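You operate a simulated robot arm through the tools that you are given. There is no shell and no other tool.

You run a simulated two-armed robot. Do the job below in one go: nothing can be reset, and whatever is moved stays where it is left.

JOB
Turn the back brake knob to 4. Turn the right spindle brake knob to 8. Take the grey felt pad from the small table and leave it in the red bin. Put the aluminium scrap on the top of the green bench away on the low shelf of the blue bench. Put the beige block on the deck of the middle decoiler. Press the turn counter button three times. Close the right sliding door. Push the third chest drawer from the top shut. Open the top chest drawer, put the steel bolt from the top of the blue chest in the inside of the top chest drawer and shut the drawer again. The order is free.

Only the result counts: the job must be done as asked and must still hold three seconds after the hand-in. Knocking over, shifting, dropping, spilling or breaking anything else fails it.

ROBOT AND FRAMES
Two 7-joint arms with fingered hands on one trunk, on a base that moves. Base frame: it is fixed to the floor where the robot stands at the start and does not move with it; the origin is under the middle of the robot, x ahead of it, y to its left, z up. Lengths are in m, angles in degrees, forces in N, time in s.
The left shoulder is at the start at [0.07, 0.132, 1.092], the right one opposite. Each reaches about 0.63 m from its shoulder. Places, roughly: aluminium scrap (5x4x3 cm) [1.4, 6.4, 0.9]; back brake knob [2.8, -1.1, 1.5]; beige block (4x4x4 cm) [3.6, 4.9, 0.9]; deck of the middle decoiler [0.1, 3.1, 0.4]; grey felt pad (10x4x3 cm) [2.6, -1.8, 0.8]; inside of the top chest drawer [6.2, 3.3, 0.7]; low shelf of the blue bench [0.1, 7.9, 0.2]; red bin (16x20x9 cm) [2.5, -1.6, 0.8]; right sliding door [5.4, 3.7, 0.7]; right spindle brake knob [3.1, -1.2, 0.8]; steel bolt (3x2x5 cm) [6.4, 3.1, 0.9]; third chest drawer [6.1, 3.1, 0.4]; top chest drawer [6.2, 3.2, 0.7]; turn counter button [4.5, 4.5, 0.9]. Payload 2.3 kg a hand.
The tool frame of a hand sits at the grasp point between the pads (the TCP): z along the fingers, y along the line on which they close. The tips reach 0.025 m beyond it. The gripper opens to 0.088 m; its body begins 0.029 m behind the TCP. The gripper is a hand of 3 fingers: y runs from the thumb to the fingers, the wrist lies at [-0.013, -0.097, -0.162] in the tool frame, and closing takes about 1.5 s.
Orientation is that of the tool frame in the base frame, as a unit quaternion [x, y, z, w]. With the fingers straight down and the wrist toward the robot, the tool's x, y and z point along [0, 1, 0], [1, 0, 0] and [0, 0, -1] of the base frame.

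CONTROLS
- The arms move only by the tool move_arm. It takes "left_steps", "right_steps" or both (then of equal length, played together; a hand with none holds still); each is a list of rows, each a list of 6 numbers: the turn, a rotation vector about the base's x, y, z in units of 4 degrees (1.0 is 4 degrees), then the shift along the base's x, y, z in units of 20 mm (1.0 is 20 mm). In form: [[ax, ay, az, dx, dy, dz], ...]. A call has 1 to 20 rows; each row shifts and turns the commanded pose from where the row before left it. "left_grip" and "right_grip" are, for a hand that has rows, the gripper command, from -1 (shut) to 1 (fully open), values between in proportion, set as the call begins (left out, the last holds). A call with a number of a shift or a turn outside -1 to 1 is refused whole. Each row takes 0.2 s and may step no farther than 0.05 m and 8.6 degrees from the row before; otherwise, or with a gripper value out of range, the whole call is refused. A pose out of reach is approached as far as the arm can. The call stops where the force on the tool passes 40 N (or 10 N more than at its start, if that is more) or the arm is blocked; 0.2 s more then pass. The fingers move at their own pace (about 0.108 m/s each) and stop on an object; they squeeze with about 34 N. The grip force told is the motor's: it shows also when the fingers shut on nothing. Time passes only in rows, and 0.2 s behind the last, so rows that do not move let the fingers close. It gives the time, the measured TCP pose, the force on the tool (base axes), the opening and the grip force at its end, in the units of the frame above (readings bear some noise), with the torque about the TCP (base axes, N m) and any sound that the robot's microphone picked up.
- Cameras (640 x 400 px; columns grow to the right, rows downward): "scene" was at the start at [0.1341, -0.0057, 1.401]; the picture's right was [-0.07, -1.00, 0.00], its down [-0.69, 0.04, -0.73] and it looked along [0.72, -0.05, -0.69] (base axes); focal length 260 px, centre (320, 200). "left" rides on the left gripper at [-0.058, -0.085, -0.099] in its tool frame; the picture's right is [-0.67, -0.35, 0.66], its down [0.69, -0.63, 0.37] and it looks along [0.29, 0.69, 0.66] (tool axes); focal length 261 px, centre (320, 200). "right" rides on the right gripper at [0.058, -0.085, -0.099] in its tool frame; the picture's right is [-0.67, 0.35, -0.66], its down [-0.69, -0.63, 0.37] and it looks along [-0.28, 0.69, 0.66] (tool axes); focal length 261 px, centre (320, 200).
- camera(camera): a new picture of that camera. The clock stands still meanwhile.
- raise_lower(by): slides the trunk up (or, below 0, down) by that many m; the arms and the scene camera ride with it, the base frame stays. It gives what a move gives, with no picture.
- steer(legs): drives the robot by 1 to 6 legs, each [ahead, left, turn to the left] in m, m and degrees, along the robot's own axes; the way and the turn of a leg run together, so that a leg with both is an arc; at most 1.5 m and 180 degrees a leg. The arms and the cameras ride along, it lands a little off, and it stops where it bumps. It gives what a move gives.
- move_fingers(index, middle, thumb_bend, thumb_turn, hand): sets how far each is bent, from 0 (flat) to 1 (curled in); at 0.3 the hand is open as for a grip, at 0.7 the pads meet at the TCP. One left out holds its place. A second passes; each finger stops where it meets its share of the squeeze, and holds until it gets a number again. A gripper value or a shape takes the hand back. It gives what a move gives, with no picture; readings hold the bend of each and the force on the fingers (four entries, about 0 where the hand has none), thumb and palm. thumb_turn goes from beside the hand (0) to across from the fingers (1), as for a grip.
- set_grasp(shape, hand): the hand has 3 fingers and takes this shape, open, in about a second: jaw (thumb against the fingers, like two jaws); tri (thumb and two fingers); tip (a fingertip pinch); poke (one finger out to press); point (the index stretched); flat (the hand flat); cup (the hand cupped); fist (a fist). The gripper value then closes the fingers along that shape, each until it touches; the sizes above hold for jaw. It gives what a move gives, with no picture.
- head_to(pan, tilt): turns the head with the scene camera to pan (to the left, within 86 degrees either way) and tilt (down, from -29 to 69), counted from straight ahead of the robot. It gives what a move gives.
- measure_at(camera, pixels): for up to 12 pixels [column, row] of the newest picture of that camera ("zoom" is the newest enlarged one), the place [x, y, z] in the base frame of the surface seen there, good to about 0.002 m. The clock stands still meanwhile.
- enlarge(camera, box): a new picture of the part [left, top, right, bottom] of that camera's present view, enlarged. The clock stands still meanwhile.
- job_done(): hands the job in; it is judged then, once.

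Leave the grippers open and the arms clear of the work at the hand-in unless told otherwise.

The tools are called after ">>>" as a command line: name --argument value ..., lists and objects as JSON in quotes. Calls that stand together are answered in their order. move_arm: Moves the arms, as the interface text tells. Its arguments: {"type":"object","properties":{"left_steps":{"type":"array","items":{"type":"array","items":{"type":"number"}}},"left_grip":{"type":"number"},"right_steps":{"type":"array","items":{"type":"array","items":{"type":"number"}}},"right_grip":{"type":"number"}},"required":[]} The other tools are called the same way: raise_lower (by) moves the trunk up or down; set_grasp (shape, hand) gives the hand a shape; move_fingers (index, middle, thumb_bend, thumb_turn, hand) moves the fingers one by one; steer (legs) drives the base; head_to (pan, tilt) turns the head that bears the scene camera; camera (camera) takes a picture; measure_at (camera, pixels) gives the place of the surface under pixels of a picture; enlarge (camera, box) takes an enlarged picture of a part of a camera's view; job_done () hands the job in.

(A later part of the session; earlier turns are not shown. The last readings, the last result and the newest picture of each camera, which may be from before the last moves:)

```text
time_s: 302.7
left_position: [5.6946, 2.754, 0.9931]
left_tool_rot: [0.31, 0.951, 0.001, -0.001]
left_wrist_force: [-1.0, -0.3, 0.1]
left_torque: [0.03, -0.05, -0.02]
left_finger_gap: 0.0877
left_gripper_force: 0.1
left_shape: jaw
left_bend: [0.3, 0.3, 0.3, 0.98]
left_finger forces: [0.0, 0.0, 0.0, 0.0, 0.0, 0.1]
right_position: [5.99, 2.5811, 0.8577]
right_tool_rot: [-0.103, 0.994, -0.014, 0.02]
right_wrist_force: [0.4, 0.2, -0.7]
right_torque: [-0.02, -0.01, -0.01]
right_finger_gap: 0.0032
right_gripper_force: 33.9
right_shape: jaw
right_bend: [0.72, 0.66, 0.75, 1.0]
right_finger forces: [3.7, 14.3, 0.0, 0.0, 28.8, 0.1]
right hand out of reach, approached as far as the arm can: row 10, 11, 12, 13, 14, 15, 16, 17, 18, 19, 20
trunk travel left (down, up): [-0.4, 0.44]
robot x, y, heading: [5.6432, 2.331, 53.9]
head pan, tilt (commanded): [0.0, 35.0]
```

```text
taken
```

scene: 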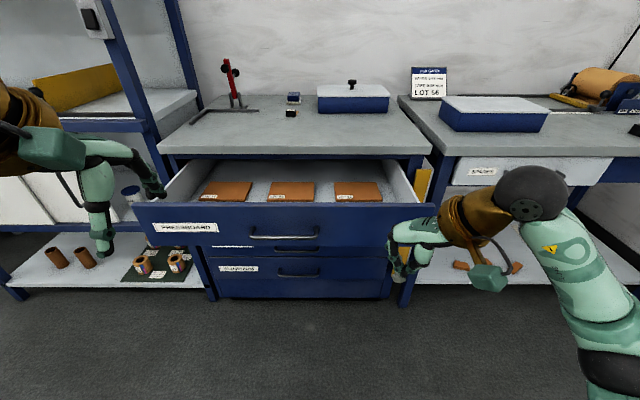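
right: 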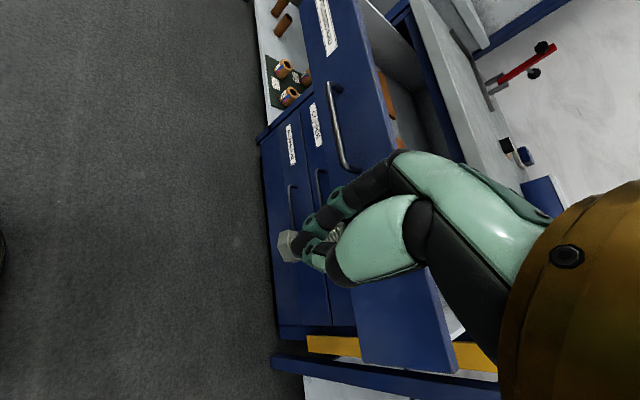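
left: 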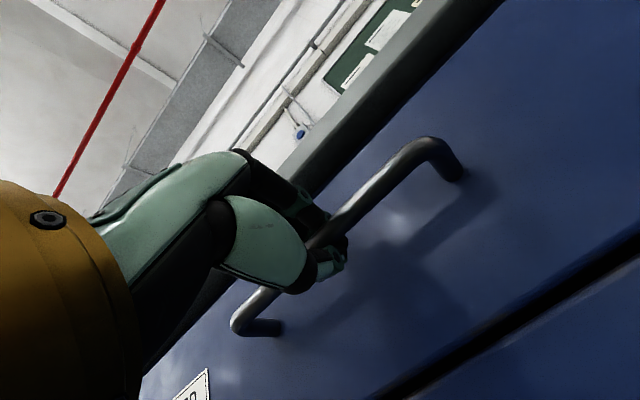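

The hand turned ~48° (arm limit), still fine. I raise the trunk 8 cm for clearance over the drawer front and drive 0.22 m ahead.

>>> raise_lower --by 0.08

>>> steer --legs '[[0.22, 0, 0]]'

>>> head_to --pan -5 --tilt 50

>>> camera --camera "scene"

```text
time_s: 303.9
left_position: [5.6946, 2.7543, 1.0729]
left_tool_rot: [0.309, 0.951, 0.0, -0.001]
left_wrist_force: [0.6, -0.7, 0.3]
left_torque: [-0.02, -0.04, -0.04]
left_finger_gap: 0.0878
left_gripper_force: 0.1
left_shape: jaw
left_bend: [0.3, 0.3, 0.3, 0.98]
left_finger forces: [0.0, 0.1, 0.1, 0.0, 0.1, 0.1]
right_position: [5.9896, 2.5806, 0.9373]
right_tool_rot: [-0.102, 0.995, -0.014, 0.02]
right_wrist_force: [0.9, 0.4, -0.9]
right_torque: [0.0, 0.01, 0.0]
right_finger_gap: 0.0037
right_gripper_force: 33.9
right_shape: jaw
right_bend: [0.72, 0.66, 0.75, 1.0]
right_finger forces: [3.6, 14.3, 0.1, 0.0, 28.9, 0.0]
trunk travel left (down, up): [-0.48, 0.36]
robot x, y, heading: [5.6465, 2.3278, 54.1]
head pan, tilt (commanded): [0.0, 35.0]
```

```text
time_s: 305.5
left_position: [5.8205, 2.9308, 1.0729]
left_tool_rot: [0.309, 0.951, 0.001, 0.0]
left_wrist_force: [0.7, -0.5, 0.1]
left_torque: [-0.01, 0.01, 0.0]
left_finger_gap: 0.0875
left_gripper_force: 0.0
left_shape: jaw
left_bend: [0.3, 0.3, 0.3, 0.98]
left_finger forces: [0.0, 0.0, 0.1, 0.0, 0.1, 0.0]
right_position: [6.1173, 2.7577, 0.9377]
right_tool_rot: [-0.102, 0.994, -0.014, 0.02]
right_wrist_force: [0.9, 0.4, 0.2]
right_torque: [-0.03, -0.02, -0.02]
right_finger_gap: 0.0033
right_gripper_force: 34.0
right_shape: jaw
right_bend: [0.72, 0.66, 0.75, 1.0]
right_finger forces: [3.7, 14.3, 0.0, 0.0, 29.0, 0.0]
trunk travel left (down, up): [-0.48, 0.36]
robot x, y, heading: [5.7747, 2.5064, 54.2]
head pan, tilt (commanded): [0.0, 35.0]
```

```text
time_s: 306.3
left_position: [5.821, 2.9306, 1.073]
left_tool_rot: [0.309, 0.951, 0.001, 0.0]
left_wrist_force: [0.2, -0.4, -0.1]
left_torque: [0.0, 0.0, 0.02]
left_finger_gap: 0.088
left_gripper_force: 0.0
left_shape: jaw
left_bend: [0.3, 0.3, 0.3, 0.98]
left_finger forces: [0.0, 0.0, 0.0, 0.1, 0.1, 0.1]
right_position: [6.1186, 2.7584, 0.9375]
right_tool_rot: [-0.102, 0.995, -0.014, 0.02]
right_wrist_force: [-0.4, -0.4, -0.3]
right_torque: [-0.01, -0.04, 0.01]
right_finger_gap: 0.0035
right_gripper_force: 34.1
right_shape: jaw
right_bend: [0.72, 0.66, 0.75, 1.0]
right_finger forces: [3.7, 14.4, 0.0, 0.0, 29.0, 0.0]
trunk travel left (down, up): [-0.48, 0.36]
robot x, y, heading: [5.7715, 2.5051, 54.0]
head pan, tilt (commanded): [-5.0, 50.0]
```

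```text
taken
```

scene: 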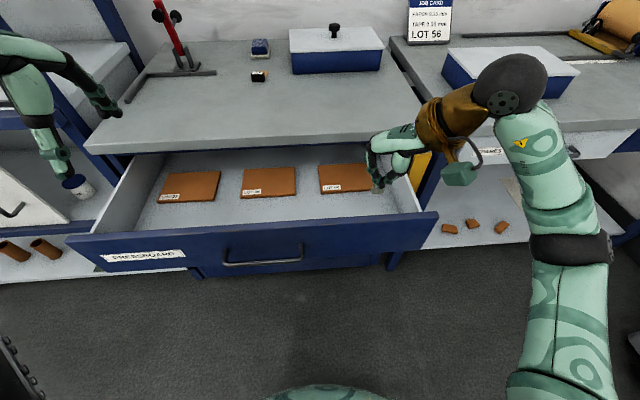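

I see the free strip in the drawer in front of the boards. I measure the target area around (320,212).

>>> measure_at --camera "scene" --pixels '[[320, 210], [300, 205], [300, 215], [300, 222], [340, 193], [310, 190], [390, 205], [413, 205], [250, 230], [340, 222]]'

```text
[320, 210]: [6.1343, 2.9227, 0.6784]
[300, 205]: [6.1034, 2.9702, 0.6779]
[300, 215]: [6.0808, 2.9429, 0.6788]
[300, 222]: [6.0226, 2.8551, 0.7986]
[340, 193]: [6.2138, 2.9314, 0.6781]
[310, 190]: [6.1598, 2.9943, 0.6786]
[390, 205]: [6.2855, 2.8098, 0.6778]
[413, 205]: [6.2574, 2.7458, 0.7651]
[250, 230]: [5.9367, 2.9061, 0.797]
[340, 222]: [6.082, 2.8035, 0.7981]
```

Target inside the drawer ≈(6.122,2.912). I move the bolt over it, then descend in steps.

>>> move_arm --right_steps '[[0, 0, 0, 0.024, 0.957, 0], [0, 0, 0, 0.024, 0.957, 0], [0, 0, 0, 0.024, 0.957, 0], [0, 0, 0, 0.024, 0.957, 0], [0, 0, 0, 0.024, 0.957, 0], [0, 0, 0, 0.024, 0.957, 0], [0, 0, 0, 0.024, 0.957, 0], [0, 0, 0, 0.024, 0.957, 0], [0, 0, 0, 0, 0, -1], [0, 0, 0, 0, 0, -1], [0, 0, 0, 0, 0, -1], [0, 0, 0, 0, 0, -1], [0, 0, 0, 0, 0, 0]]'

>>> camera --camera "scene"

>>> camera --camera "right"

```text
time_s: 309.1
left_position: [5.8215, 2.9299, 1.0742]
left_tool_rot: [0.31, 0.951, 0.002, -0.001]
left_wrist_force: [-0.1, 1.1, -0.8]
left_torque: [-0.01, 0.01, 0.03]
left_finger_gap: 0.0875
left_gripper_force: 0.1
left_shape: jaw
left_bend: [0.3, 0.3, 0.3, 0.98]
left_finger forces: [0.1, 0.0, 0.0, 0.0, 0.0, 0.0]
right_position: [6.1149, 2.7675, 0.8514]
right_tool_rot: [-0.102, 0.995, -0.013, 0.02]
right_wrist_force: [0.3, -0.5, -0.7]
right_torque: [-0.01, 0.0, 0.01]
right_finger_gap: 0.0035
right_gripper_force: 33.3
right_shape: jaw
right_bend: [0.73, 0.71, 0.78, 1.0]
right_finger forces: [0.0, 2.6, 0.0, 0.1, 0.0, 0.0]
right hand out of reach, approached as far as the arm can: row 1, 2, 3, 4, 5, 6, 7, 8
trunk travel left (down, up): [-0.48, 0.36]
robot x, y, heading: [5.777, 2.5075, 54.0]
head pan, tilt (commanded): [-5.0, 50.0]
```

```text
taken
```

scene: 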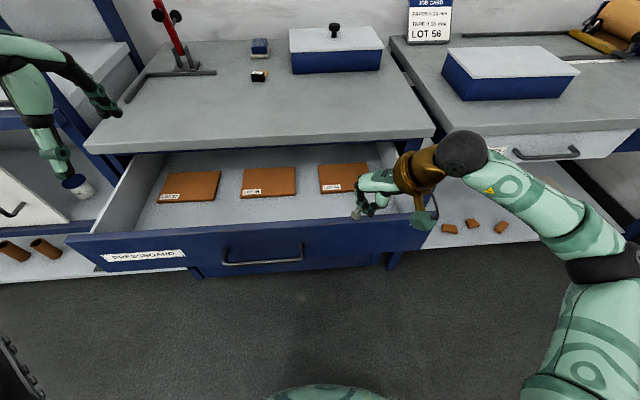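

```text
taken
```

right: 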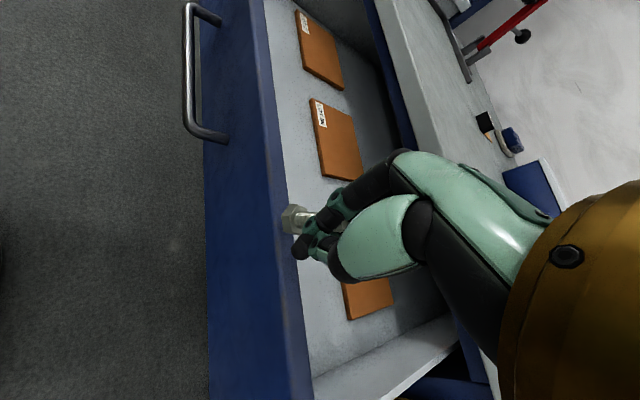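

The forward rows were out of reach, so the bolt came down near the drawer's front edge and the grip changed. I look closely at what holds the bolt now.

>>> enlarge --camera "right" --box '[220, 140, 420, 300]'

>>> enlarge --camera "scene" --box '[320, 140, 450, 240]'

>>> measure_at --camera "right" --pixels '[[290, 218], [305, 217], [270, 200], [320, 215], [345, 190], [285, 260]]'

```text
2.50 times, centred on (320, 220) of right
```

zoom: 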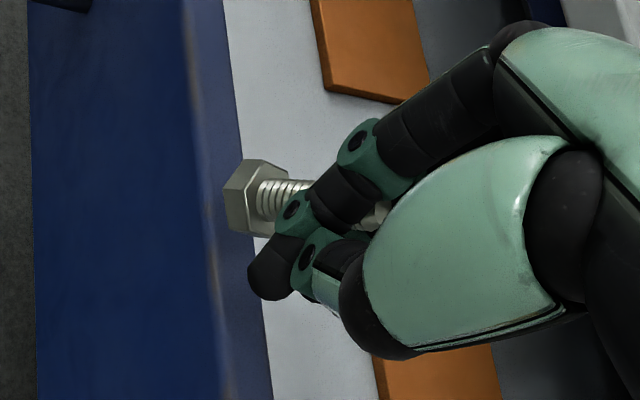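

```text
4.00 times, centred on (385, 190) of scene
```

zoom: 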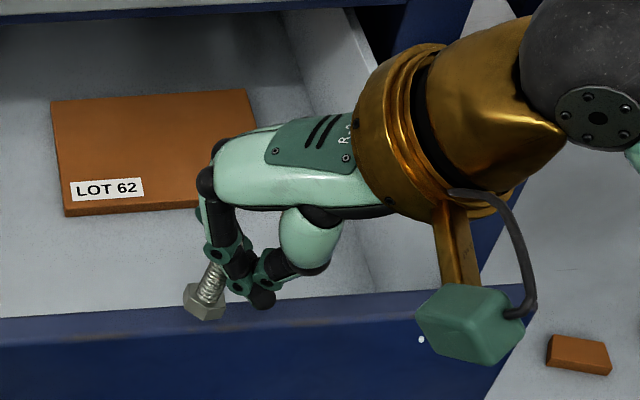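

```text
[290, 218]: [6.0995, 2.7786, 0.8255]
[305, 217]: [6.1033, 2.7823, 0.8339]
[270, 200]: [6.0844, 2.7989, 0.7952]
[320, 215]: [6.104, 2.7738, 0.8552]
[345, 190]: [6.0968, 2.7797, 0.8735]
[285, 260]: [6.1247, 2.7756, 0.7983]
```

Time stands still, so I measure the bolt head against the drawer edge before deciding.

>>> enlarge --camera "scene" --box '[350, 185, 410, 230]'

>>> measure_at --camera "zoom" --pixels '[[157, 270], [160, 300], [200, 300], [185, 255], [172, 225], [120, 320], [120, 350], [260, 320], [230, 345], [245, 290], [205, 320]]'

```text
8.89 times, centred on (380, 208) of scene
```

zoom: 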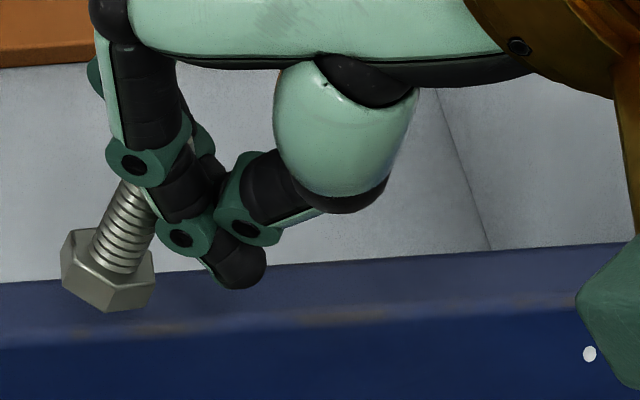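

```text
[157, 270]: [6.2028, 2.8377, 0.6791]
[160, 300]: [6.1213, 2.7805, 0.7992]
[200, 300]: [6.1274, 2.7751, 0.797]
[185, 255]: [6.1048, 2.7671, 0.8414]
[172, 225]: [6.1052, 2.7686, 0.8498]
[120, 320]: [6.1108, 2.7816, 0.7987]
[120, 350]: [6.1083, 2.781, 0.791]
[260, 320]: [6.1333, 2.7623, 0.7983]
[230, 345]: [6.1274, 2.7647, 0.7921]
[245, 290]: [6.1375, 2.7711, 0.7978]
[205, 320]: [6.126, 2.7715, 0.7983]
```

I measure points on the bolt itself.

>>> measure_at --camera "zoom" --pixels '[[80, 265], [100, 285], [130, 290], [107, 305], [120, 230], [130, 200], [75, 240], [145, 265], [110, 260], [180, 190], [240, 270]]'

```text
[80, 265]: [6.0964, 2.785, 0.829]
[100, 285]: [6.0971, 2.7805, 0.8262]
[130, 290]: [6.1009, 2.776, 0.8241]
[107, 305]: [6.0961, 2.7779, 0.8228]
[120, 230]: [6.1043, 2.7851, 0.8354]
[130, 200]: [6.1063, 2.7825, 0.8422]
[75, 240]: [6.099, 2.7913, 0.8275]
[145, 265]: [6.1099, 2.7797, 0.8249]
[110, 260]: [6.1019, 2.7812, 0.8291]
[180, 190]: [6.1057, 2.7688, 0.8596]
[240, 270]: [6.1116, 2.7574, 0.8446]
```

The bolt's base is ~2 cm above the drawer edge and leaning in the fingers. I move the base gently 7 cm forward at once so the bolt is above the drawer's inside.

>>> steer --legs '[[0.07, 0, 0]]'

>>> camera --camera "scene"

>>> enlarge --camera "right" --box '[220, 140, 420, 300]'

```text
time_s: 310.1
left_position: [5.8632, 2.9862, 1.0723]
left_tool_rot: [0.311, 0.951, 0.001, -0.001]
left_wrist_force: [0.3, 1.0, 1.4]
left_torque: [0.02, -0.01, -0.03]
left_finger_gap: 0.0876
left_gripper_force: 0.1
left_shape: jaw
left_bend: [0.3, 0.3, 0.3, 0.98]
left_finger forces: [0.0, 0.1, 0.0, 0.0, 0.0, 0.0]
right_position: [6.1576, 2.8239, 0.8529]
right_tool_rot: [-0.102, 0.995, -0.014, 0.02]
right_wrist_force: [0.2, -0.4, -0.6]
right_torque: [-0.03, 0.01, 0.0]
right_finger_gap: 0.0037
right_gripper_force: 33.8
right_shape: jaw
right_bend: [0.73, 0.71, 0.78, 1.0]
right_finger forces: [0.1, 2.5, 0.1, 0.0, 0.1, 0.0]
trunk travel left (down, up): [-0.48, 0.36]
robot x, y, heading: [5.8142, 2.5645, 54.0]
head pan, tilt (commanded): [-5.0, 50.0]
```

```text
taken
```

scene: 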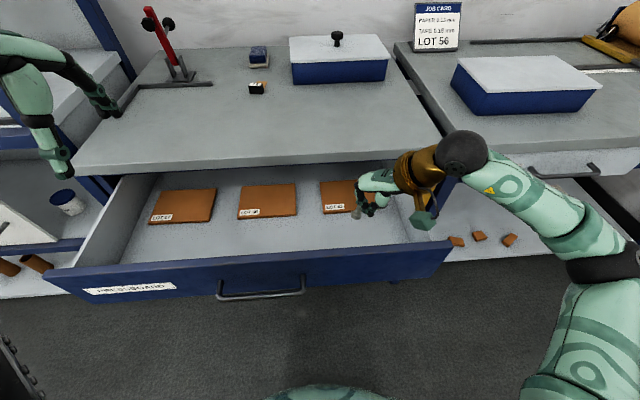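

```text
2.50 times, centred on (320, 220) of right
```

zoom: 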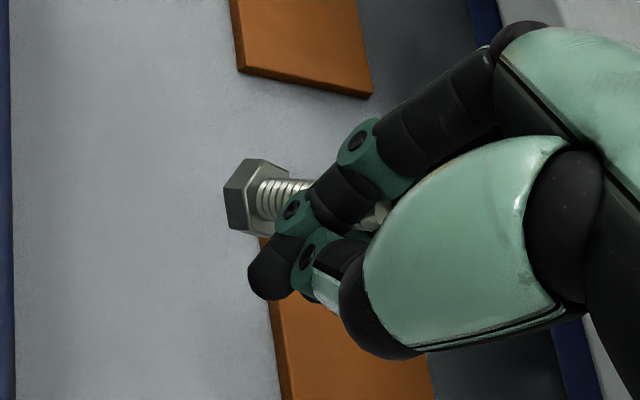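

The bolt is still caught in the fingers and now above the drawer's inside. I ease the hand 5 cm forward while turning it 24° back (the wrist was at its limit).

>>> move_arm --right_steps '[[0, 0, -1, 0.246, 0.337, 0], [0, 0, -1, 0.246, 0.337, 0], [0, 0, -1, 0.246, 0.337, 0], [0, 0, -1, 0.246, 0.337, 0], [0, 0, -1, 0.246, 0.337, 0], [0, 0, -1, 0.246, 0.337, 0], [0, 0, 0, 0, 0, 0]]'

>>> camera --camera "right"

>>> enlarge --camera "scene" --box '[280, 130, 460, 260]'

```text
time_s: 311.7
left_position: [5.8626, 2.9865, 1.0735]
left_tool_rot: [0.31, 0.951, 0.002, -0.001]
left_wrist_force: [0.7, 0.1, -0.1]
left_torque: [-0.01, -0.02, -0.01]
left_finger_gap: 0.0876
left_gripper_force: 0.1
left_shape: jaw
left_bend: [0.3, 0.3, 0.3, 0.98]
left_finger forces: [0.0, 0.0, 0.1, 0.0, 0.0, 0.0]
right_position: [6.1882, 2.8646, 0.8522]
right_tool_rot: [0.107, 0.994, -0.018, 0.017]
right_wrist_force: [-0.8, 0.3, 0.0]
right_torque: [0.01, 0.01, 0.01]
right_finger_gap: 0.0037
right_gripper_force: 33.9
right_shape: jaw
right_bend: [0.73, 0.71, 0.78, 1.0]
right_finger forces: [0.1, 2.5, 0.0, 0.0, 0.0, 0.0]
trunk travel left (down, up): [-0.48, 0.36]
robot x, y, heading: [5.8168, 2.5633, 54.3]
head pan, tilt (commanded): [-5.0, 50.0]
```

```text
taken
```

right: 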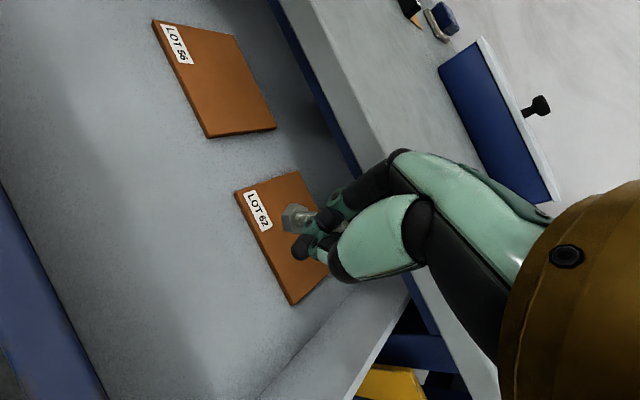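

```text
3.08 times, centred on (370, 195) of scene
```

zoom: 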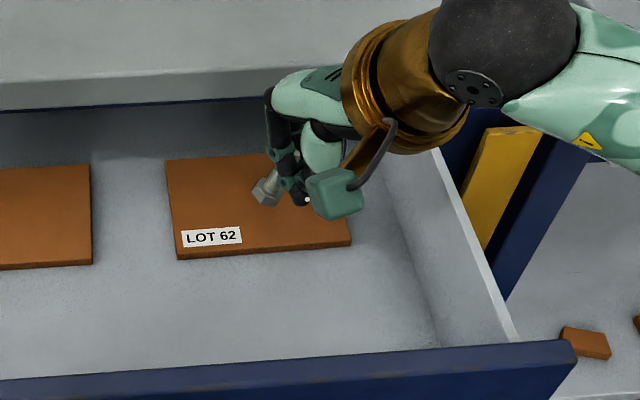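

The bolt is at d≈−0.13, above free drawer floor. I lower 12 cm, then check.

>>> move_arm --right_steps '[[0, 0, 0, 0, 0, -0.5], [0, 0, 0, 0, 0, -1], [0, 0, 0, 0, 0, -1], [0, 0, 0, 0, 0, -1], [0, 0, 0, 0, 0, -1], [0, 0, 0, 0, 0, -1], [0, 0, 0, 0, 0, -0.5], [0, 0, 0, 0, 0, 0]]'

>>> camera --camera "right"

>>> enlarge --camera "scene" --box '[280, 130, 460, 260]'

```text
time_s: 313.5
left_position: [5.8634, 2.9869, 1.0736]
left_tool_rot: [0.31, 0.951, 0.001, 0.0]
left_wrist_force: [0.0, 0.6, -0.2]
left_torque: [0.0, 0.03, -0.01]
left_finger_gap: 0.0876
left_gripper_force: 0.1
left_shape: jaw
left_bend: [0.3, 0.3, 0.3, 0.98]
left_finger forces: [0.1, 0.0, 0.0, 0.0, 0.0, 0.1]
right_position: [6.1867, 2.8649, 0.7315]
right_tool_rot: [0.106, 0.994, -0.017, 0.017]
right_wrist_force: [0.2, 0.0, 0.6]
right_torque: [-0.02, 0.03, 0.02]
right_finger_gap: 0.0039
right_gripper_force: 33.6
right_shape: jaw
right_bend: [0.73, 0.71, 0.78, 1.0]
right_finger forces: [0.0, 2.5, 0.0, 0.1, 0.1, 0.0]
trunk travel left (down, up): [-0.48, 0.36]
robot x, y, heading: [5.8144, 2.5665, 54.1]
head pan, tilt (commanded): [-5.0, 50.0]
```

```text
taken
```

right: 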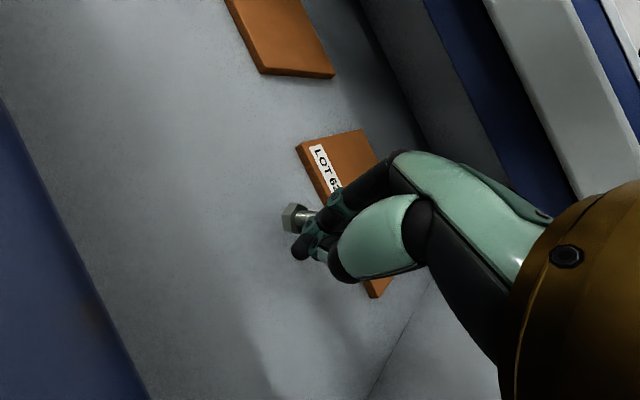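

```text
3.08 times, centred on (370, 195) of scene
```

zoom: 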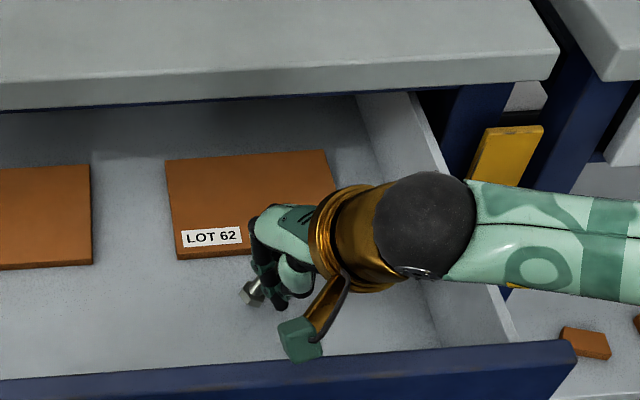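

The bolt is ~1.5 cm above the floor. I lower 12 mm more and open the fingers.

>>> move_arm --right_steps '[[0, 0, 0, 0, 0, -0.3], [0, 0, 0, 0, 0, -0.3], [0, 0, 0, 0, 0, 0]]'

>>> move_arm --right_steps '[[0, 0, 0, 0, 0, 0], [0, 0, 0, 0, 0, 0], [0, 0, 0, 0, 0, 0], [0, 0, 0, 0, 0, 0], [0, 0, 0, 0, 0, 0]]' --right_grip 0.3

>>> camera --camera "right"

```text
time_s: 314.3
left_position: [5.8635, 2.9861, 1.0741]
left_tool_rot: [0.31, 0.951, 0.001, 0.0]
left_wrist_force: [-0.3, 0.0, -0.3]
left_torque: [0.0, -0.01, -0.03]
left_finger_gap: 0.0876
left_gripper_force: 0.0
left_shape: jaw
left_bend: [0.3, 0.3, 0.3, 0.98]
left_finger forces: [0.0, 0.1, 0.0, 0.1, 0.0, 0.0]
right_position: [6.1872, 2.8639, 0.7209]
right_tool_rot: [0.107, 0.994, -0.018, 0.017]
right_wrist_force: [0.1, 0.3, -0.7]
right_torque: [0.0, 0.01, -0.01]
right_finger_gap: 0.0035
right_gripper_force: 33.6
right_shape: jaw
right_bend: [0.73, 0.71, 0.78, 1.0]
right_finger forces: [0.1, 2.5, 0.1, 0.0, 0.0, 0.0]
trunk travel left (down, up): [-0.48, 0.36]
robot x, y, heading: [5.8151, 2.5617, 53.9]
head pan, tilt (commanded): [-5.0, 50.0]
```

```text
time_s: 315.5
left_position: [5.8627, 2.9866, 1.0737]
left_tool_rot: [0.31, 0.951, 0.001, 0.0]
left_wrist_force: [-0.2, -0.1, 0.2]
left_torque: [0.01, -0.01, 0.0]
left_finger_gap: 0.0878
left_gripper_force: 0.1
left_shape: jaw
left_bend: [0.3, 0.3, 0.3, 0.98]
left_finger forces: [0.0, 0.0, 0.1, 0.0, 0.0, 0.0]
right_position: [6.1859, 2.8638, 0.7197]
right_tool_rot: [0.106, 0.994, -0.018, 0.016]
right_wrist_force: [-0.3, 0.6, -0.5]
right_torque: [0.0, 0.01, 0.0]
right_finger_gap: 0.0571
right_gripper_force: 0.0
right_shape: jaw
right_bend: [0.73, 0.36, 0.62, 1.0]
right_finger forces: [5.6, 5.4, 0.2, 0.0, 0.0, 0.1]
trunk travel left (down, up): [-0.48, 0.36]
robot x, y, heading: [5.8155, 2.5647, 54.1]
head pan, tilt (commanded): [-5.0, 50.0]
```

```text
taken
```

right: 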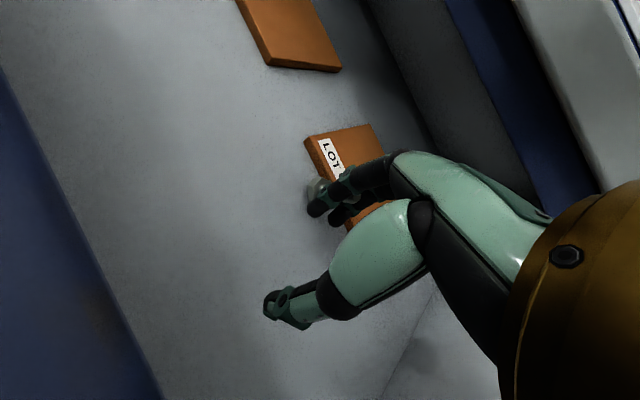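

The bolt sits wedged between index and middle finger. I open all fingers fully one by one.

>>> move_fingers --hand "right" --index 0.2 --middle 0.5 --thumb_bend 0.3

>>> enlarge --camera "right" --box '[220, 120, 440, 300]'

>>> enlarge --camera "scene" --box '[300, 170, 440, 250]'

```text
time_s: 316.5
left_position: [5.8637, 2.9858, 1.074]
left_tool_rot: [0.31, 0.951, 0.001, -0.001]
left_wrist_force: [1.1, -0.3, -0.6]
left_torque: [-0.01, 0.03, 0.0]
left_finger_gap: 0.0881
left_gripper_force: 0.1
left_shape: jaw
left_bend: [0.3, 0.3, 0.3, 0.98]
left_finger forces: [0.0, 0.0, 0.0, 0.0, 0.0, 0.0]
right_position: [6.1866, 2.8655, 0.7213]
right_tool_rot: [0.107, 0.994, -0.017, 0.016]
right_wrist_force: [0.2, -0.8, -0.7]
right_torque: [0.01, 0.01, 0.03]
right_finger_gap: 0.0973
right_gripper_force: 1.9
right_shape: fingers
right_bend: [0.2, 0.51, 0.3, 1.0]
right_finger forces: [1.5, 1.7, 0.1, 0.1, 0.1, 0.1]
trunk travel left (down, up): [-0.48, 0.36]
robot x, y, heading: [5.8138, 2.5624, 54.0]
head pan, tilt (commanded): [-5.0, 50.0]
```

```text
2.22 times, centred on (330, 210) of right
```

zoom: 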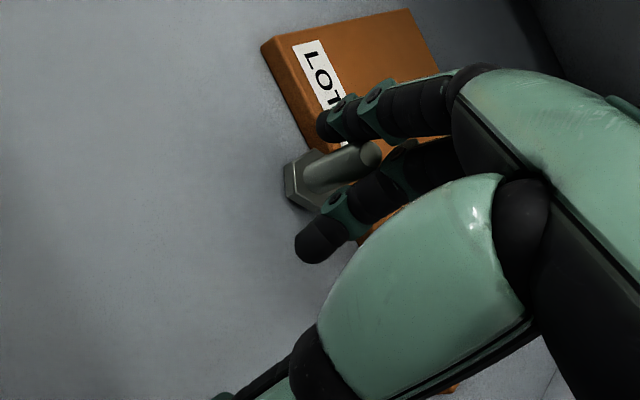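

```text
4.57 times, centred on (370, 210) of scene
```

zoom: 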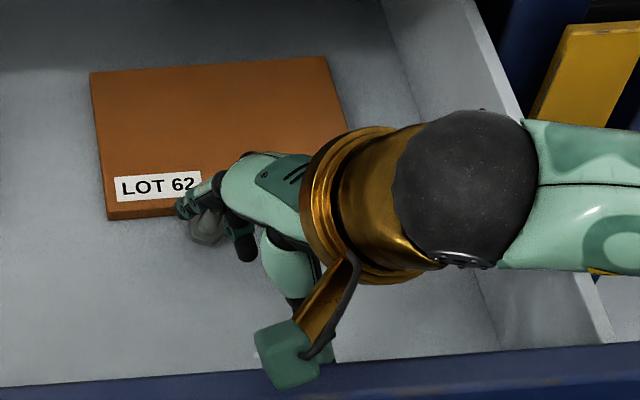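

The bolt stands between index and middle finger. I spread them further apart (index out, middle in).

>>> move_fingers --hand "right" --index 0.0 --middle 0.85

>>> enlarge --camera "right" --box '[220, 120, 440, 300]'

>>> enlarge --camera "scene" --box '[300, 170, 440, 250]'

```text
time_s: 317.5
left_position: [5.8632, 2.9875, 1.0731]
left_tool_rot: [0.31, 0.951, 0.001, 0.0]
left_wrist_force: [-0.6, -0.1, -0.6]
left_torque: [-0.04, -0.04, -0.01]
left_finger_gap: 0.0875
left_gripper_force: 0.0
left_shape: jaw
left_bend: [0.3, 0.3, 0.3, 0.98]
left_finger forces: [0.1, 0.1, 0.0, 0.0, 0.0, 0.1]
right_position: [6.1872, 2.8647, 0.7197]
right_tool_rot: [0.107, 0.994, -0.018, 0.016]
right_wrist_force: [0.1, 0.5, 0.9]
right_torque: [0.01, 0.02, 0.03]
right_finger_gap: 0.1175
right_gripper_force: 0.2
right_shape: fingers
right_bend: [0.0, 0.85, 0.3, 1.0]
right_finger forces: [0.0, 0.1, 0.0, 0.0, 0.0, 0.0]
trunk travel left (down, up): [-0.48, 0.36]
robot x, y, heading: [5.8181, 2.5614, 54.1]
head pan, tilt (commanded): [-5.0, 50.0]
```

```text
2.22 times, centred on (330, 210) of right
```

zoom: 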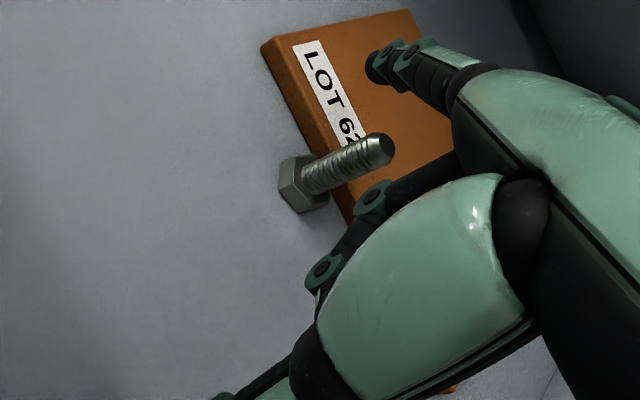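

```text
4.57 times, centred on (370, 210) of scene
```

zoom: 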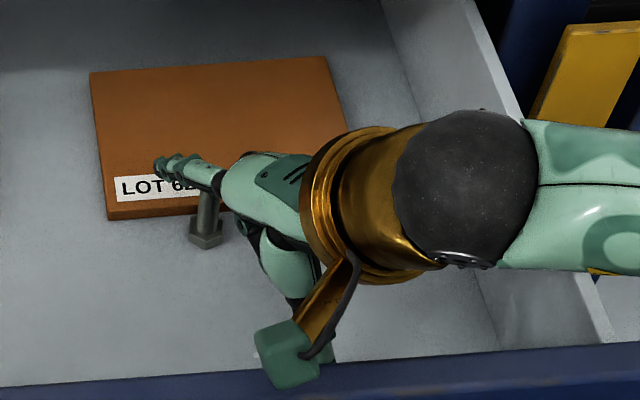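

The bolt now stands upright on the drawer floor, free of the fingers. I lift the hand slowly.

>>> move_arm --right_steps '[[0, 0, 0, 0, 0, 0.4], [0, 0, 0, 0, 0, 0.6], [0, 0, 0, 0, 0, 1], [0, 0, 0, 0, 0, 1], [0, 0, 0, 0, 0, 1], [0, 0, 0, 0, 0, 0]]'

>>> camera --camera "right"

>>> enlarge --camera "scene" --box '[300, 150, 440, 250]'

```text
time_s: 318.9
left_position: [5.8636, 2.9876, 1.0735]
left_tool_rot: [0.31, 0.951, 0.001, 0.0]
left_wrist_force: [0.1, 0.5, 0.3]
left_torque: [-0.01, -0.01, 0.02]
left_finger_gap: 0.0878
left_gripper_force: 0.0
left_shape: jaw
left_bend: [0.3, 0.3, 0.3, 0.98]
left_finger forces: [0.0, 0.1, 0.1, 0.0, 0.0, 0.0]
right_position: [6.1867, 2.8638, 0.8015]
right_tool_rot: [0.107, 0.994, -0.018, 0.017]
right_wrist_force: [0.2, 1.0, 0.5]
right_torque: [0.01, 0.0, 0.0]
right_finger_gap: 0.1179
right_gripper_force: 0.0
right_shape: fingers
right_bend: [0.0, 0.85, 0.3, 1.0]
right_finger forces: [0.0, 0.0, 0.0, 0.0, 0.0, 0.1]
trunk travel left (down, up): [-0.48, 0.36]
robot x, y, heading: [5.817, 2.5663, 54.1]
head pan, tilt (commanded): [-5.0, 50.0]
```

```text
taken
```

right: 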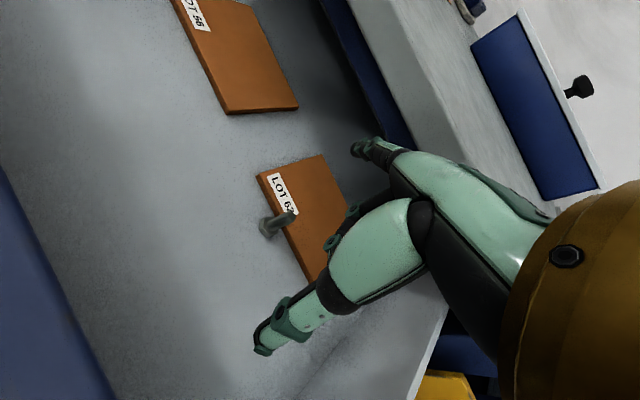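

```text
4.00 times, centred on (370, 200) of scene
```

zoom: 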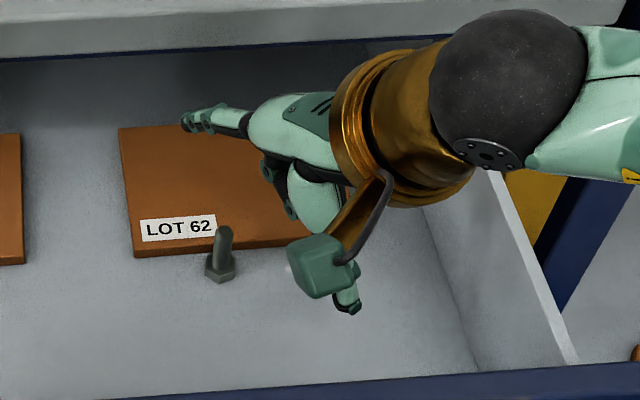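

The bolt stands safely in the drawer. I raise the hand clear, then back the base off to push the drawer shut.

>>> move_arm --right_steps '[[0, 0, 0, 0, 0, 1], [0, 0, 0, 0, 0, 1], [0, 0, 0, 0, 0, 1], [0, 0, 0, 0, 0, 1], [0, 0, 0, 0, 0, 1], [0, 0, 0, 0, 0, 1], [0, 0, 0, 0, 0, 1]]'

>>> steer --legs '[[-0.3, 0, 0]]'

>>> set_grasp --hand "right" --shape "jaw"

>>> camera --camera "scene"

```text
time_s: 320.5
left_position: [5.8628, 2.9876, 1.074]
left_tool_rot: [0.31, 0.951, 0.002, -0.001]
left_wrist_force: [-0.1, -0.5, 0.2]
left_torque: [0.01, 0.0, -0.03]
left_finger_gap: 0.0878
left_gripper_force: 0.1
left_shape: jaw
left_bend: [0.3, 0.3, 0.3, 0.98]
left_finger forces: [0.1, 0.1, 0.1, 0.0, 0.0, 0.1]
right_position: [6.1872, 2.8632, 0.9418]
right_tool_rot: [0.107, 0.994, -0.018, 0.016]
right_wrist_force: [-1.1, -0.2, -0.1]
right_torque: [-0.01, -0.01, -0.01]
right_finger_gap: 0.1178
right_gripper_force: 0.0
right_shape: fingers
right_bend: [0.0, 0.85, 0.3, 1.0]
right_finger forces: [0.0, 0.1, 0.0, 0.0, 0.1, 0.0]
trunk travel left (down, up): [-0.48, 0.36]
robot x, y, heading: [5.8172, 2.5629, 53.9]
head pan, tilt (commanded): [-5.0, 50.0]
```

```text
time_s: 322.6
left_position: [5.6916, 2.7471, 1.0739]
left_tool_rot: [0.311, 0.95, 0.0, -0.001]
left_wrist_force: [0.0, 0.5, 0.7]
left_torque: [-0.01, -0.01, 0.02]
left_finger_gap: 0.0878
left_gripper_force: 0.0
left_shape: jaw
left_bend: [0.3, 0.3, 0.3, 0.98]
left_finger forces: [0.0, 0.1, 0.0, 0.1, 0.0, 0.0]
right_position: [6.0143, 2.6225, 0.9424]
right_tool_rot: [0.109, 0.994, -0.018, 0.017]
right_wrist_force: [1.4, -0.1, -0.9]
right_torque: [0.03, 0.02, -0.03]
right_finger_gap: 0.1176
right_gripper_force: 0.0
right_shape: fingers
right_bend: [0.0, 0.85, 0.3, 1.0]
right_finger forces: [0.0, 0.1, 0.0, 0.0, 0.0, 0.0]
trunk travel left (down, up): [-0.48, 0.36]
robot x, y, heading: [5.6465, 2.3264, 54.0]
head pan, tilt (commanded): [-5.0, 50.0]
```

```text
time_s: 323.4
left_position: [5.6897, 2.7481, 1.0739]
left_tool_rot: [0.312, 0.95, 0.001, -0.001]
left_wrist_force: [0.3, 0.2, 0.1]
left_torque: [-0.02, -0.03, 0.02]
left_finger_gap: 0.0877
left_gripper_force: 0.1
left_shape: jaw
left_bend: [0.3, 0.3, 0.3, 0.98]
left_finger forces: [0.0, 0.1, 0.0, 0.0, 0.0, 0.1]
right_position: [6.0131, 2.6226, 0.942]
right_tool_rot: [0.109, 0.994, -0.018, 0.016]
right_wrist_force: [0.4, 0.9, 0.3]
right_torque: [0.01, -0.01, 0.0]
right_finger_gap: 0.0875
right_gripper_force: 0.1
right_shape: jaw
right_bend: [0.3, 0.3, 0.3, 0.98]
right_finger forces: [0.1, 0.0, 0.1, 0.0, 0.0, 0.1]
trunk travel left (down, up): [-0.48, 0.36]
robot x, y, heading: [5.6453, 2.3254, 53.8]
head pan, tilt (commanded): [-5.0, 50.0]
```

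```text
taken
```

scene: 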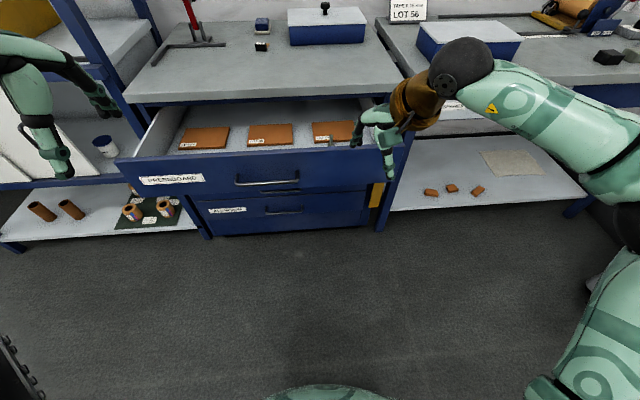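

Now to push the top drawer shut: I lower the trunk 0.2 m, square the right hand and pitch it forward in front of the drawer.

>>> raise_lower --by -0.2

>>> move_arm --right_steps '[[0, 0, -1, 0, 0, 0], [0, 0, -1, 0, 0, 0], [0, 0, -1, 0, 0, 0], [0, 0, -1, 0, 0, 0], [0, 0, -1, 0, 0, 0], [0, 0, -1, 0, 0, 0]]' --right_grip -1

>>> move_arm --right_steps '[[1, -0.729, 0, 0.13, 0.18, 0], [1, -0.729, 0, 0.13, 0.18, 0], [1, -0.729, 0, 0.13, 0.18, 0], [1, -0.729, 0, 0.13, 0.18, 0], [1, -0.729, 0, 0.13, 0.18, 0], [1, -0.729, 0, 0.13, 0.18, 0], [1, -0.729, 0, 0.13, 0.18, 0], [1, -0.729, 0, 0.13, 0.18, 0], [1, -0.729, 0, 0.13, 0.18, 0], [1, -0.729, 0, 0.13, 0.18, 0], [1, -0.729, 0, 0.13, 0.18, 0], [1, -0.729, 0, 0.13, 0.18, 0], [1, -0.729, 0, 0.13, 0.18, 0], [1, -0.729, 0, 0.13, 0.18, 0], [1, -0.729, 0, 0.13, 0.18, 0], [1, -0.729, 0, 0.13, 0.18, 0], [1, -0.729, 0, 0.13, 0.18, 0], [1, -0.729, 0, 0.13, 0.18, 0]]'

>>> head_to --pan 0 --tilt 35

>>> camera --camera "scene"

```text
time_s: 325.6
left_position: [5.6893, 2.747, 0.8731]
left_tool_rot: [0.312, 0.95, 0.001, 0.0]
left_wrist_force: [-0.2, -0.3, -0.7]
left_torque: [0.0, 0.0, 0.03]
left_finger_gap: 0.0877
left_gripper_force: 0.0
left_shape: jaw
left_bend: [0.3, 0.3, 0.3, 0.98]
left_finger forces: [0.0, 0.0, 0.0, 0.1, 0.0, 0.0]
right_position: [6.0143, 2.6215, 0.7414]
right_tool_rot: [0.109, 0.994, -0.018, 0.016]
right_wrist_force: [0.8, 0.3, -0.3]
right_torque: [-0.05, 0.0, -0.02]
right_finger_gap: 0.0875
right_gripper_force: 0.1
right_shape: jaw
right_bend: [0.3, 0.3, 0.3, 0.98]
right_finger forces: [0.0, 0.0, 0.0, 0.0, 0.1, 0.0]
trunk travel left (down, up): [-0.28, 0.56]
robot x, y, heading: [5.6416, 2.3243, 53.6]
head pan, tilt (commanded): [-5.0, 50.0]
```

```text
time_s: 327.0
left_position: [5.6911, 2.7466, 0.8743]
left_tool_rot: [0.311, 0.951, 0.0, -0.001]
left_wrist_force: [-0.4, 0.1, -0.2]
left_torque: [0.03, 0.03, -0.02]
left_finger_gap: 0.0879
left_gripper_force: 0.0
left_shape: jaw
left_bend: [0.3, 0.3, 0.3, 0.98]
left_finger forces: [0.0, 0.0, 0.1, 0.1, 0.0, 0.1]
right_position: [6.0141, 2.6225, 0.7411]
right_tool_rot: [0.314, 0.949, -0.021, 0.013]
right_wrist_force: [0.3, -0.1, 0.8]
right_torque: [0.02, -0.01, 0.0]
right_finger_gap: 0.0001
right_gripper_force: 34.4
right_shape: jaw
right_bend: [0.7, 0.7, 0.77, 1.0]
right_finger forces: [0.0, 0.0, 0.1, 0.0, 0.0, 0.0]
trunk travel left (down, up): [-0.28, 0.56]
robot x, y, heading: [5.6387, 2.3262, 53.8]
head pan, tilt (commanded): [-5.0, 50.0]
```

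```text
time_s: 330.8
left_position: [5.6894, 2.7468, 0.8729]
left_tool_rot: [0.312, 0.95, 0.001, 0.0]
left_wrist_force: [0.3, -0.9, -0.3]
left_torque: [-0.02, 0.01, 0.02]
left_finger_gap: 0.0878
left_gripper_force: 0.1
left_shape: jaw
left_bend: [0.3, 0.3, 0.3, 0.98]
left_finger forces: [0.1, 0.0, 0.0, 0.0, 0.0, 0.1]
right_position: [6.0608, 2.6867, 0.7418]
right_tool_rot: [0.239, 0.682, 0.653, 0.225]
right_wrist_force: [-0.8, 0.1, 0.5]
right_torque: [0.0, 0.02, 0.0]
right_finger_gap: 0.0
right_gripper_force: 33.9
right_shape: jaw
right_bend: [0.7, 0.7, 0.77, 1.0]
right_finger forces: [0.0, 0.0, 0.0, 0.0, 0.0, 0.0]
trunk travel left (down, up): [-0.28, 0.56]
robot x, y, heading: [5.6437, 2.3263, 54.0]
head pan, tilt (commanded): [-5.0, 50.0]
```

```text
time_s: 331.6
left_position: [5.6904, 2.7465, 0.8736]
left_tool_rot: [0.312, 0.95, 0.001, -0.001]
left_wrist_force: [-0.2, 0.1, -0.6]
left_torque: [0.0, 0.03, -0.02]
left_finger_gap: 0.0874
left_gripper_force: 0.1
left_shape: jaw
left_bend: [0.3, 0.3, 0.3, 0.98]
left_finger forces: [0.0, 0.0, 0.0, 0.0, 0.0, 0.0]
right_position: [6.0607, 2.6876, 0.7422]
right_tool_rot: [0.239, 0.683, 0.653, 0.225]
right_wrist_force: [0.3, 0.7, 0.5]
right_torque: [-0.04, 0.0, -0.01]
right_finger_gap: 0.0
right_gripper_force: 34.2
right_shape: jaw
right_bend: [0.7, 0.7, 0.77, 1.0]
right_finger forces: [0.1, 0.0, 0.1, 0.1, 0.0, 0.0]
trunk travel left (down, up): [-0.28, 0.56]
robot x, y, heading: [5.6385, 2.3274, 53.6]
head pan, tilt (commanded): [0.0, 35.0]
```

```text
taken
```

scene: 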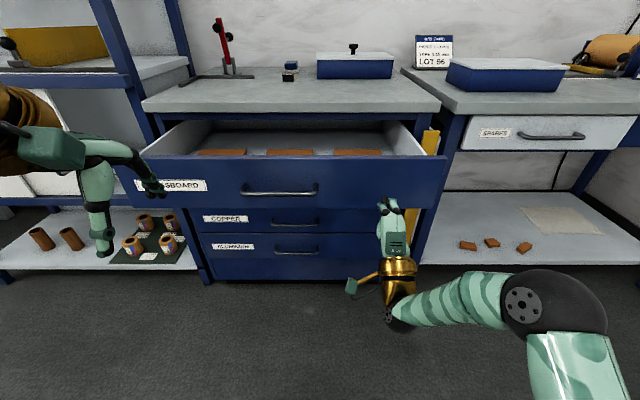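

The closed fingertips face the drawer front right of its handle. I push by driving the base slowly forward, first 0.2 m.

>>> steer --legs '[[0.1, 0, 0], [0.1, 0, 0]]'

>>> camera --camera "scene"

```text
time_s: 333.5
left_position: [5.8092, 2.9088, 0.8728]
left_tool_rot: [0.311, 0.95, 0.001, 0.0]
left_wrist_force: [0.5, 0.0, -0.3]
left_torque: [-0.01, 0.01, -0.04]
left_finger_gap: 0.0877
left_gripper_force: 0.0
left_shape: jaw
left_bend: [0.3, 0.3, 0.3, 0.98]
left_finger forces: [0.0, 0.0, 0.0, 0.1, 0.0, 0.0]
right_position: [6.1795, 2.8491, 0.7422]
right_tool_rot: [0.24, 0.683, 0.652, 0.226]
right_wrist_force: [0.8, 0.6, 0.3]
right_torque: [-0.03, -0.01, -0.01]
right_finger_gap: 0.0
right_gripper_force: 33.5
right_shape: jaw
right_bend: [0.7, 0.7, 0.78, 1.0]
right_finger forces: [0.0, 0.0, 0.1, 0.1, 0.0, 0.1]
trunk travel left (down, up): [-0.28, 0.56]
robot x, y, heading: [5.7618, 2.4878, 53.6]
head pan, tilt (commanded): [0.0, 35.0]
```

```text
taken
```

scene: 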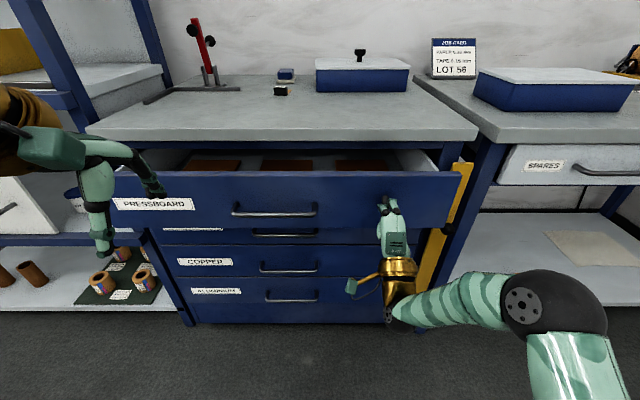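

Half closed. I continue forward 0.09 m and then finish gently.

>>> steer --legs '[[0.085, 0, 0]]'

>>> move_arm --right_steps '[[0, 0, 0, 0.15, 0.2, 0], [0, 0, 0, 0.15, 0.2, 0], [0, 0, 0, 0.15, 0.2, 0], [0, 0, 0, 0.15, 0.2, 0], [0, 0, 0, 0.15, 0.2, 0], [0, 0, 0, 0.15, 0.2, 0], [0, 0, 0, 0, 0, 0]]'

>>> camera --camera "scene"

>>> measure_at --camera "scene" --pixels '[[220, 185], [220, 240], [350, 200], [350, 240], [180, 235], [300, 185]]'

```text
time_s: 334.6
left_position: [5.8592, 2.978, 0.8732]
left_tool_rot: [0.312, 0.95, 0.001, 0.0]
left_wrist_force: [0.6, 0.4, 0.1]
left_torque: [0.01, 0.01, 0.02]
left_finger_gap: 0.0879
left_gripper_force: 0.0
left_shape: jaw
left_bend: [0.3, 0.3, 0.3, 0.98]
left_finger forces: [0.0, 0.0, 0.1, 0.1, 0.1, 0.1]
right_position: [6.229, 2.9165, 0.7418]
right_tool_rot: [0.239, 0.682, 0.653, 0.225]
right_wrist_force: [0.3, 0.4, -1.0]
right_torque: [-0.01, -0.02, -0.01]
right_finger_gap: 0.0001
right_gripper_force: 34.1
right_shape: jaw
right_bend: [0.7, 0.7, 0.78, 1.0]
right_finger forces: [0.1, 0.0, 0.0, 0.1, 0.0, 0.0]
trunk travel left (down, up): [-0.28, 0.56]
robot x, y, heading: [5.8084, 2.557, 53.4]
head pan, tilt (commanded): [0.0, 35.0]
```

```text
time_s: 335.9
left_position: [5.8553, 2.9711, 0.8767]
left_tool_rot: [0.314, 0.95, 0.004, 0.001]
left_wrist_force: [-0.2, -0.1, 0.0]
left_torque: [-0.02, 0.02, 0.02]
left_finger_gap: 0.0879
left_gripper_force: 0.2
left_shape: jaw
left_bend: [0.3, 0.3, 0.3, 0.98]
left_finger forces: [0.0, 0.0, 0.1, 0.1, 0.0, 0.1]
right_position: [6.24, 2.9329, 0.7441]
right_tool_rot: [0.238, 0.681, 0.654, 0.226]
right_wrist_force: [-13.9, -17.1, -0.7]
right_torque: [-0.01, 0.03, 0.03]
right_finger_gap: 0.0
right_gripper_force: 34.2
right_shape: jaw
right_bend: [0.7, 0.7, 0.78, 1.0]
right_finger forces: [10.5, 3.7, 0.1, 0.0, 0.0, 0.0]
trunk travel left (down, up): [-0.28, 0.56]
robot x, y, heading: [5.8069, 2.5525, 53.9]
head pan, tilt (commanded): [0.0, 35.0]
stopped in row 6 (right hand): the force on the tool passed its limit at 44 N (the readings are from after the stop); the commanded pose is now the measured one
```

```text
taken
```

scene: 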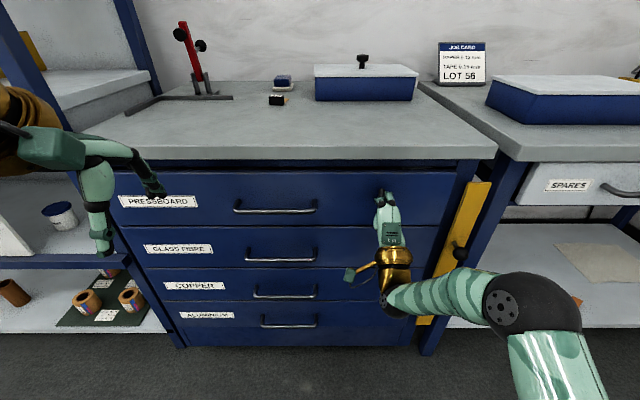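

```text
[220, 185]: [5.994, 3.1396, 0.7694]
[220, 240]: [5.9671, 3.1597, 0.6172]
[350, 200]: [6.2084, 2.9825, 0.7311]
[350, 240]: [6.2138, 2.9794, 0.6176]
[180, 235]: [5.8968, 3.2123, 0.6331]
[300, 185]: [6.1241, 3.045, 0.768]
```

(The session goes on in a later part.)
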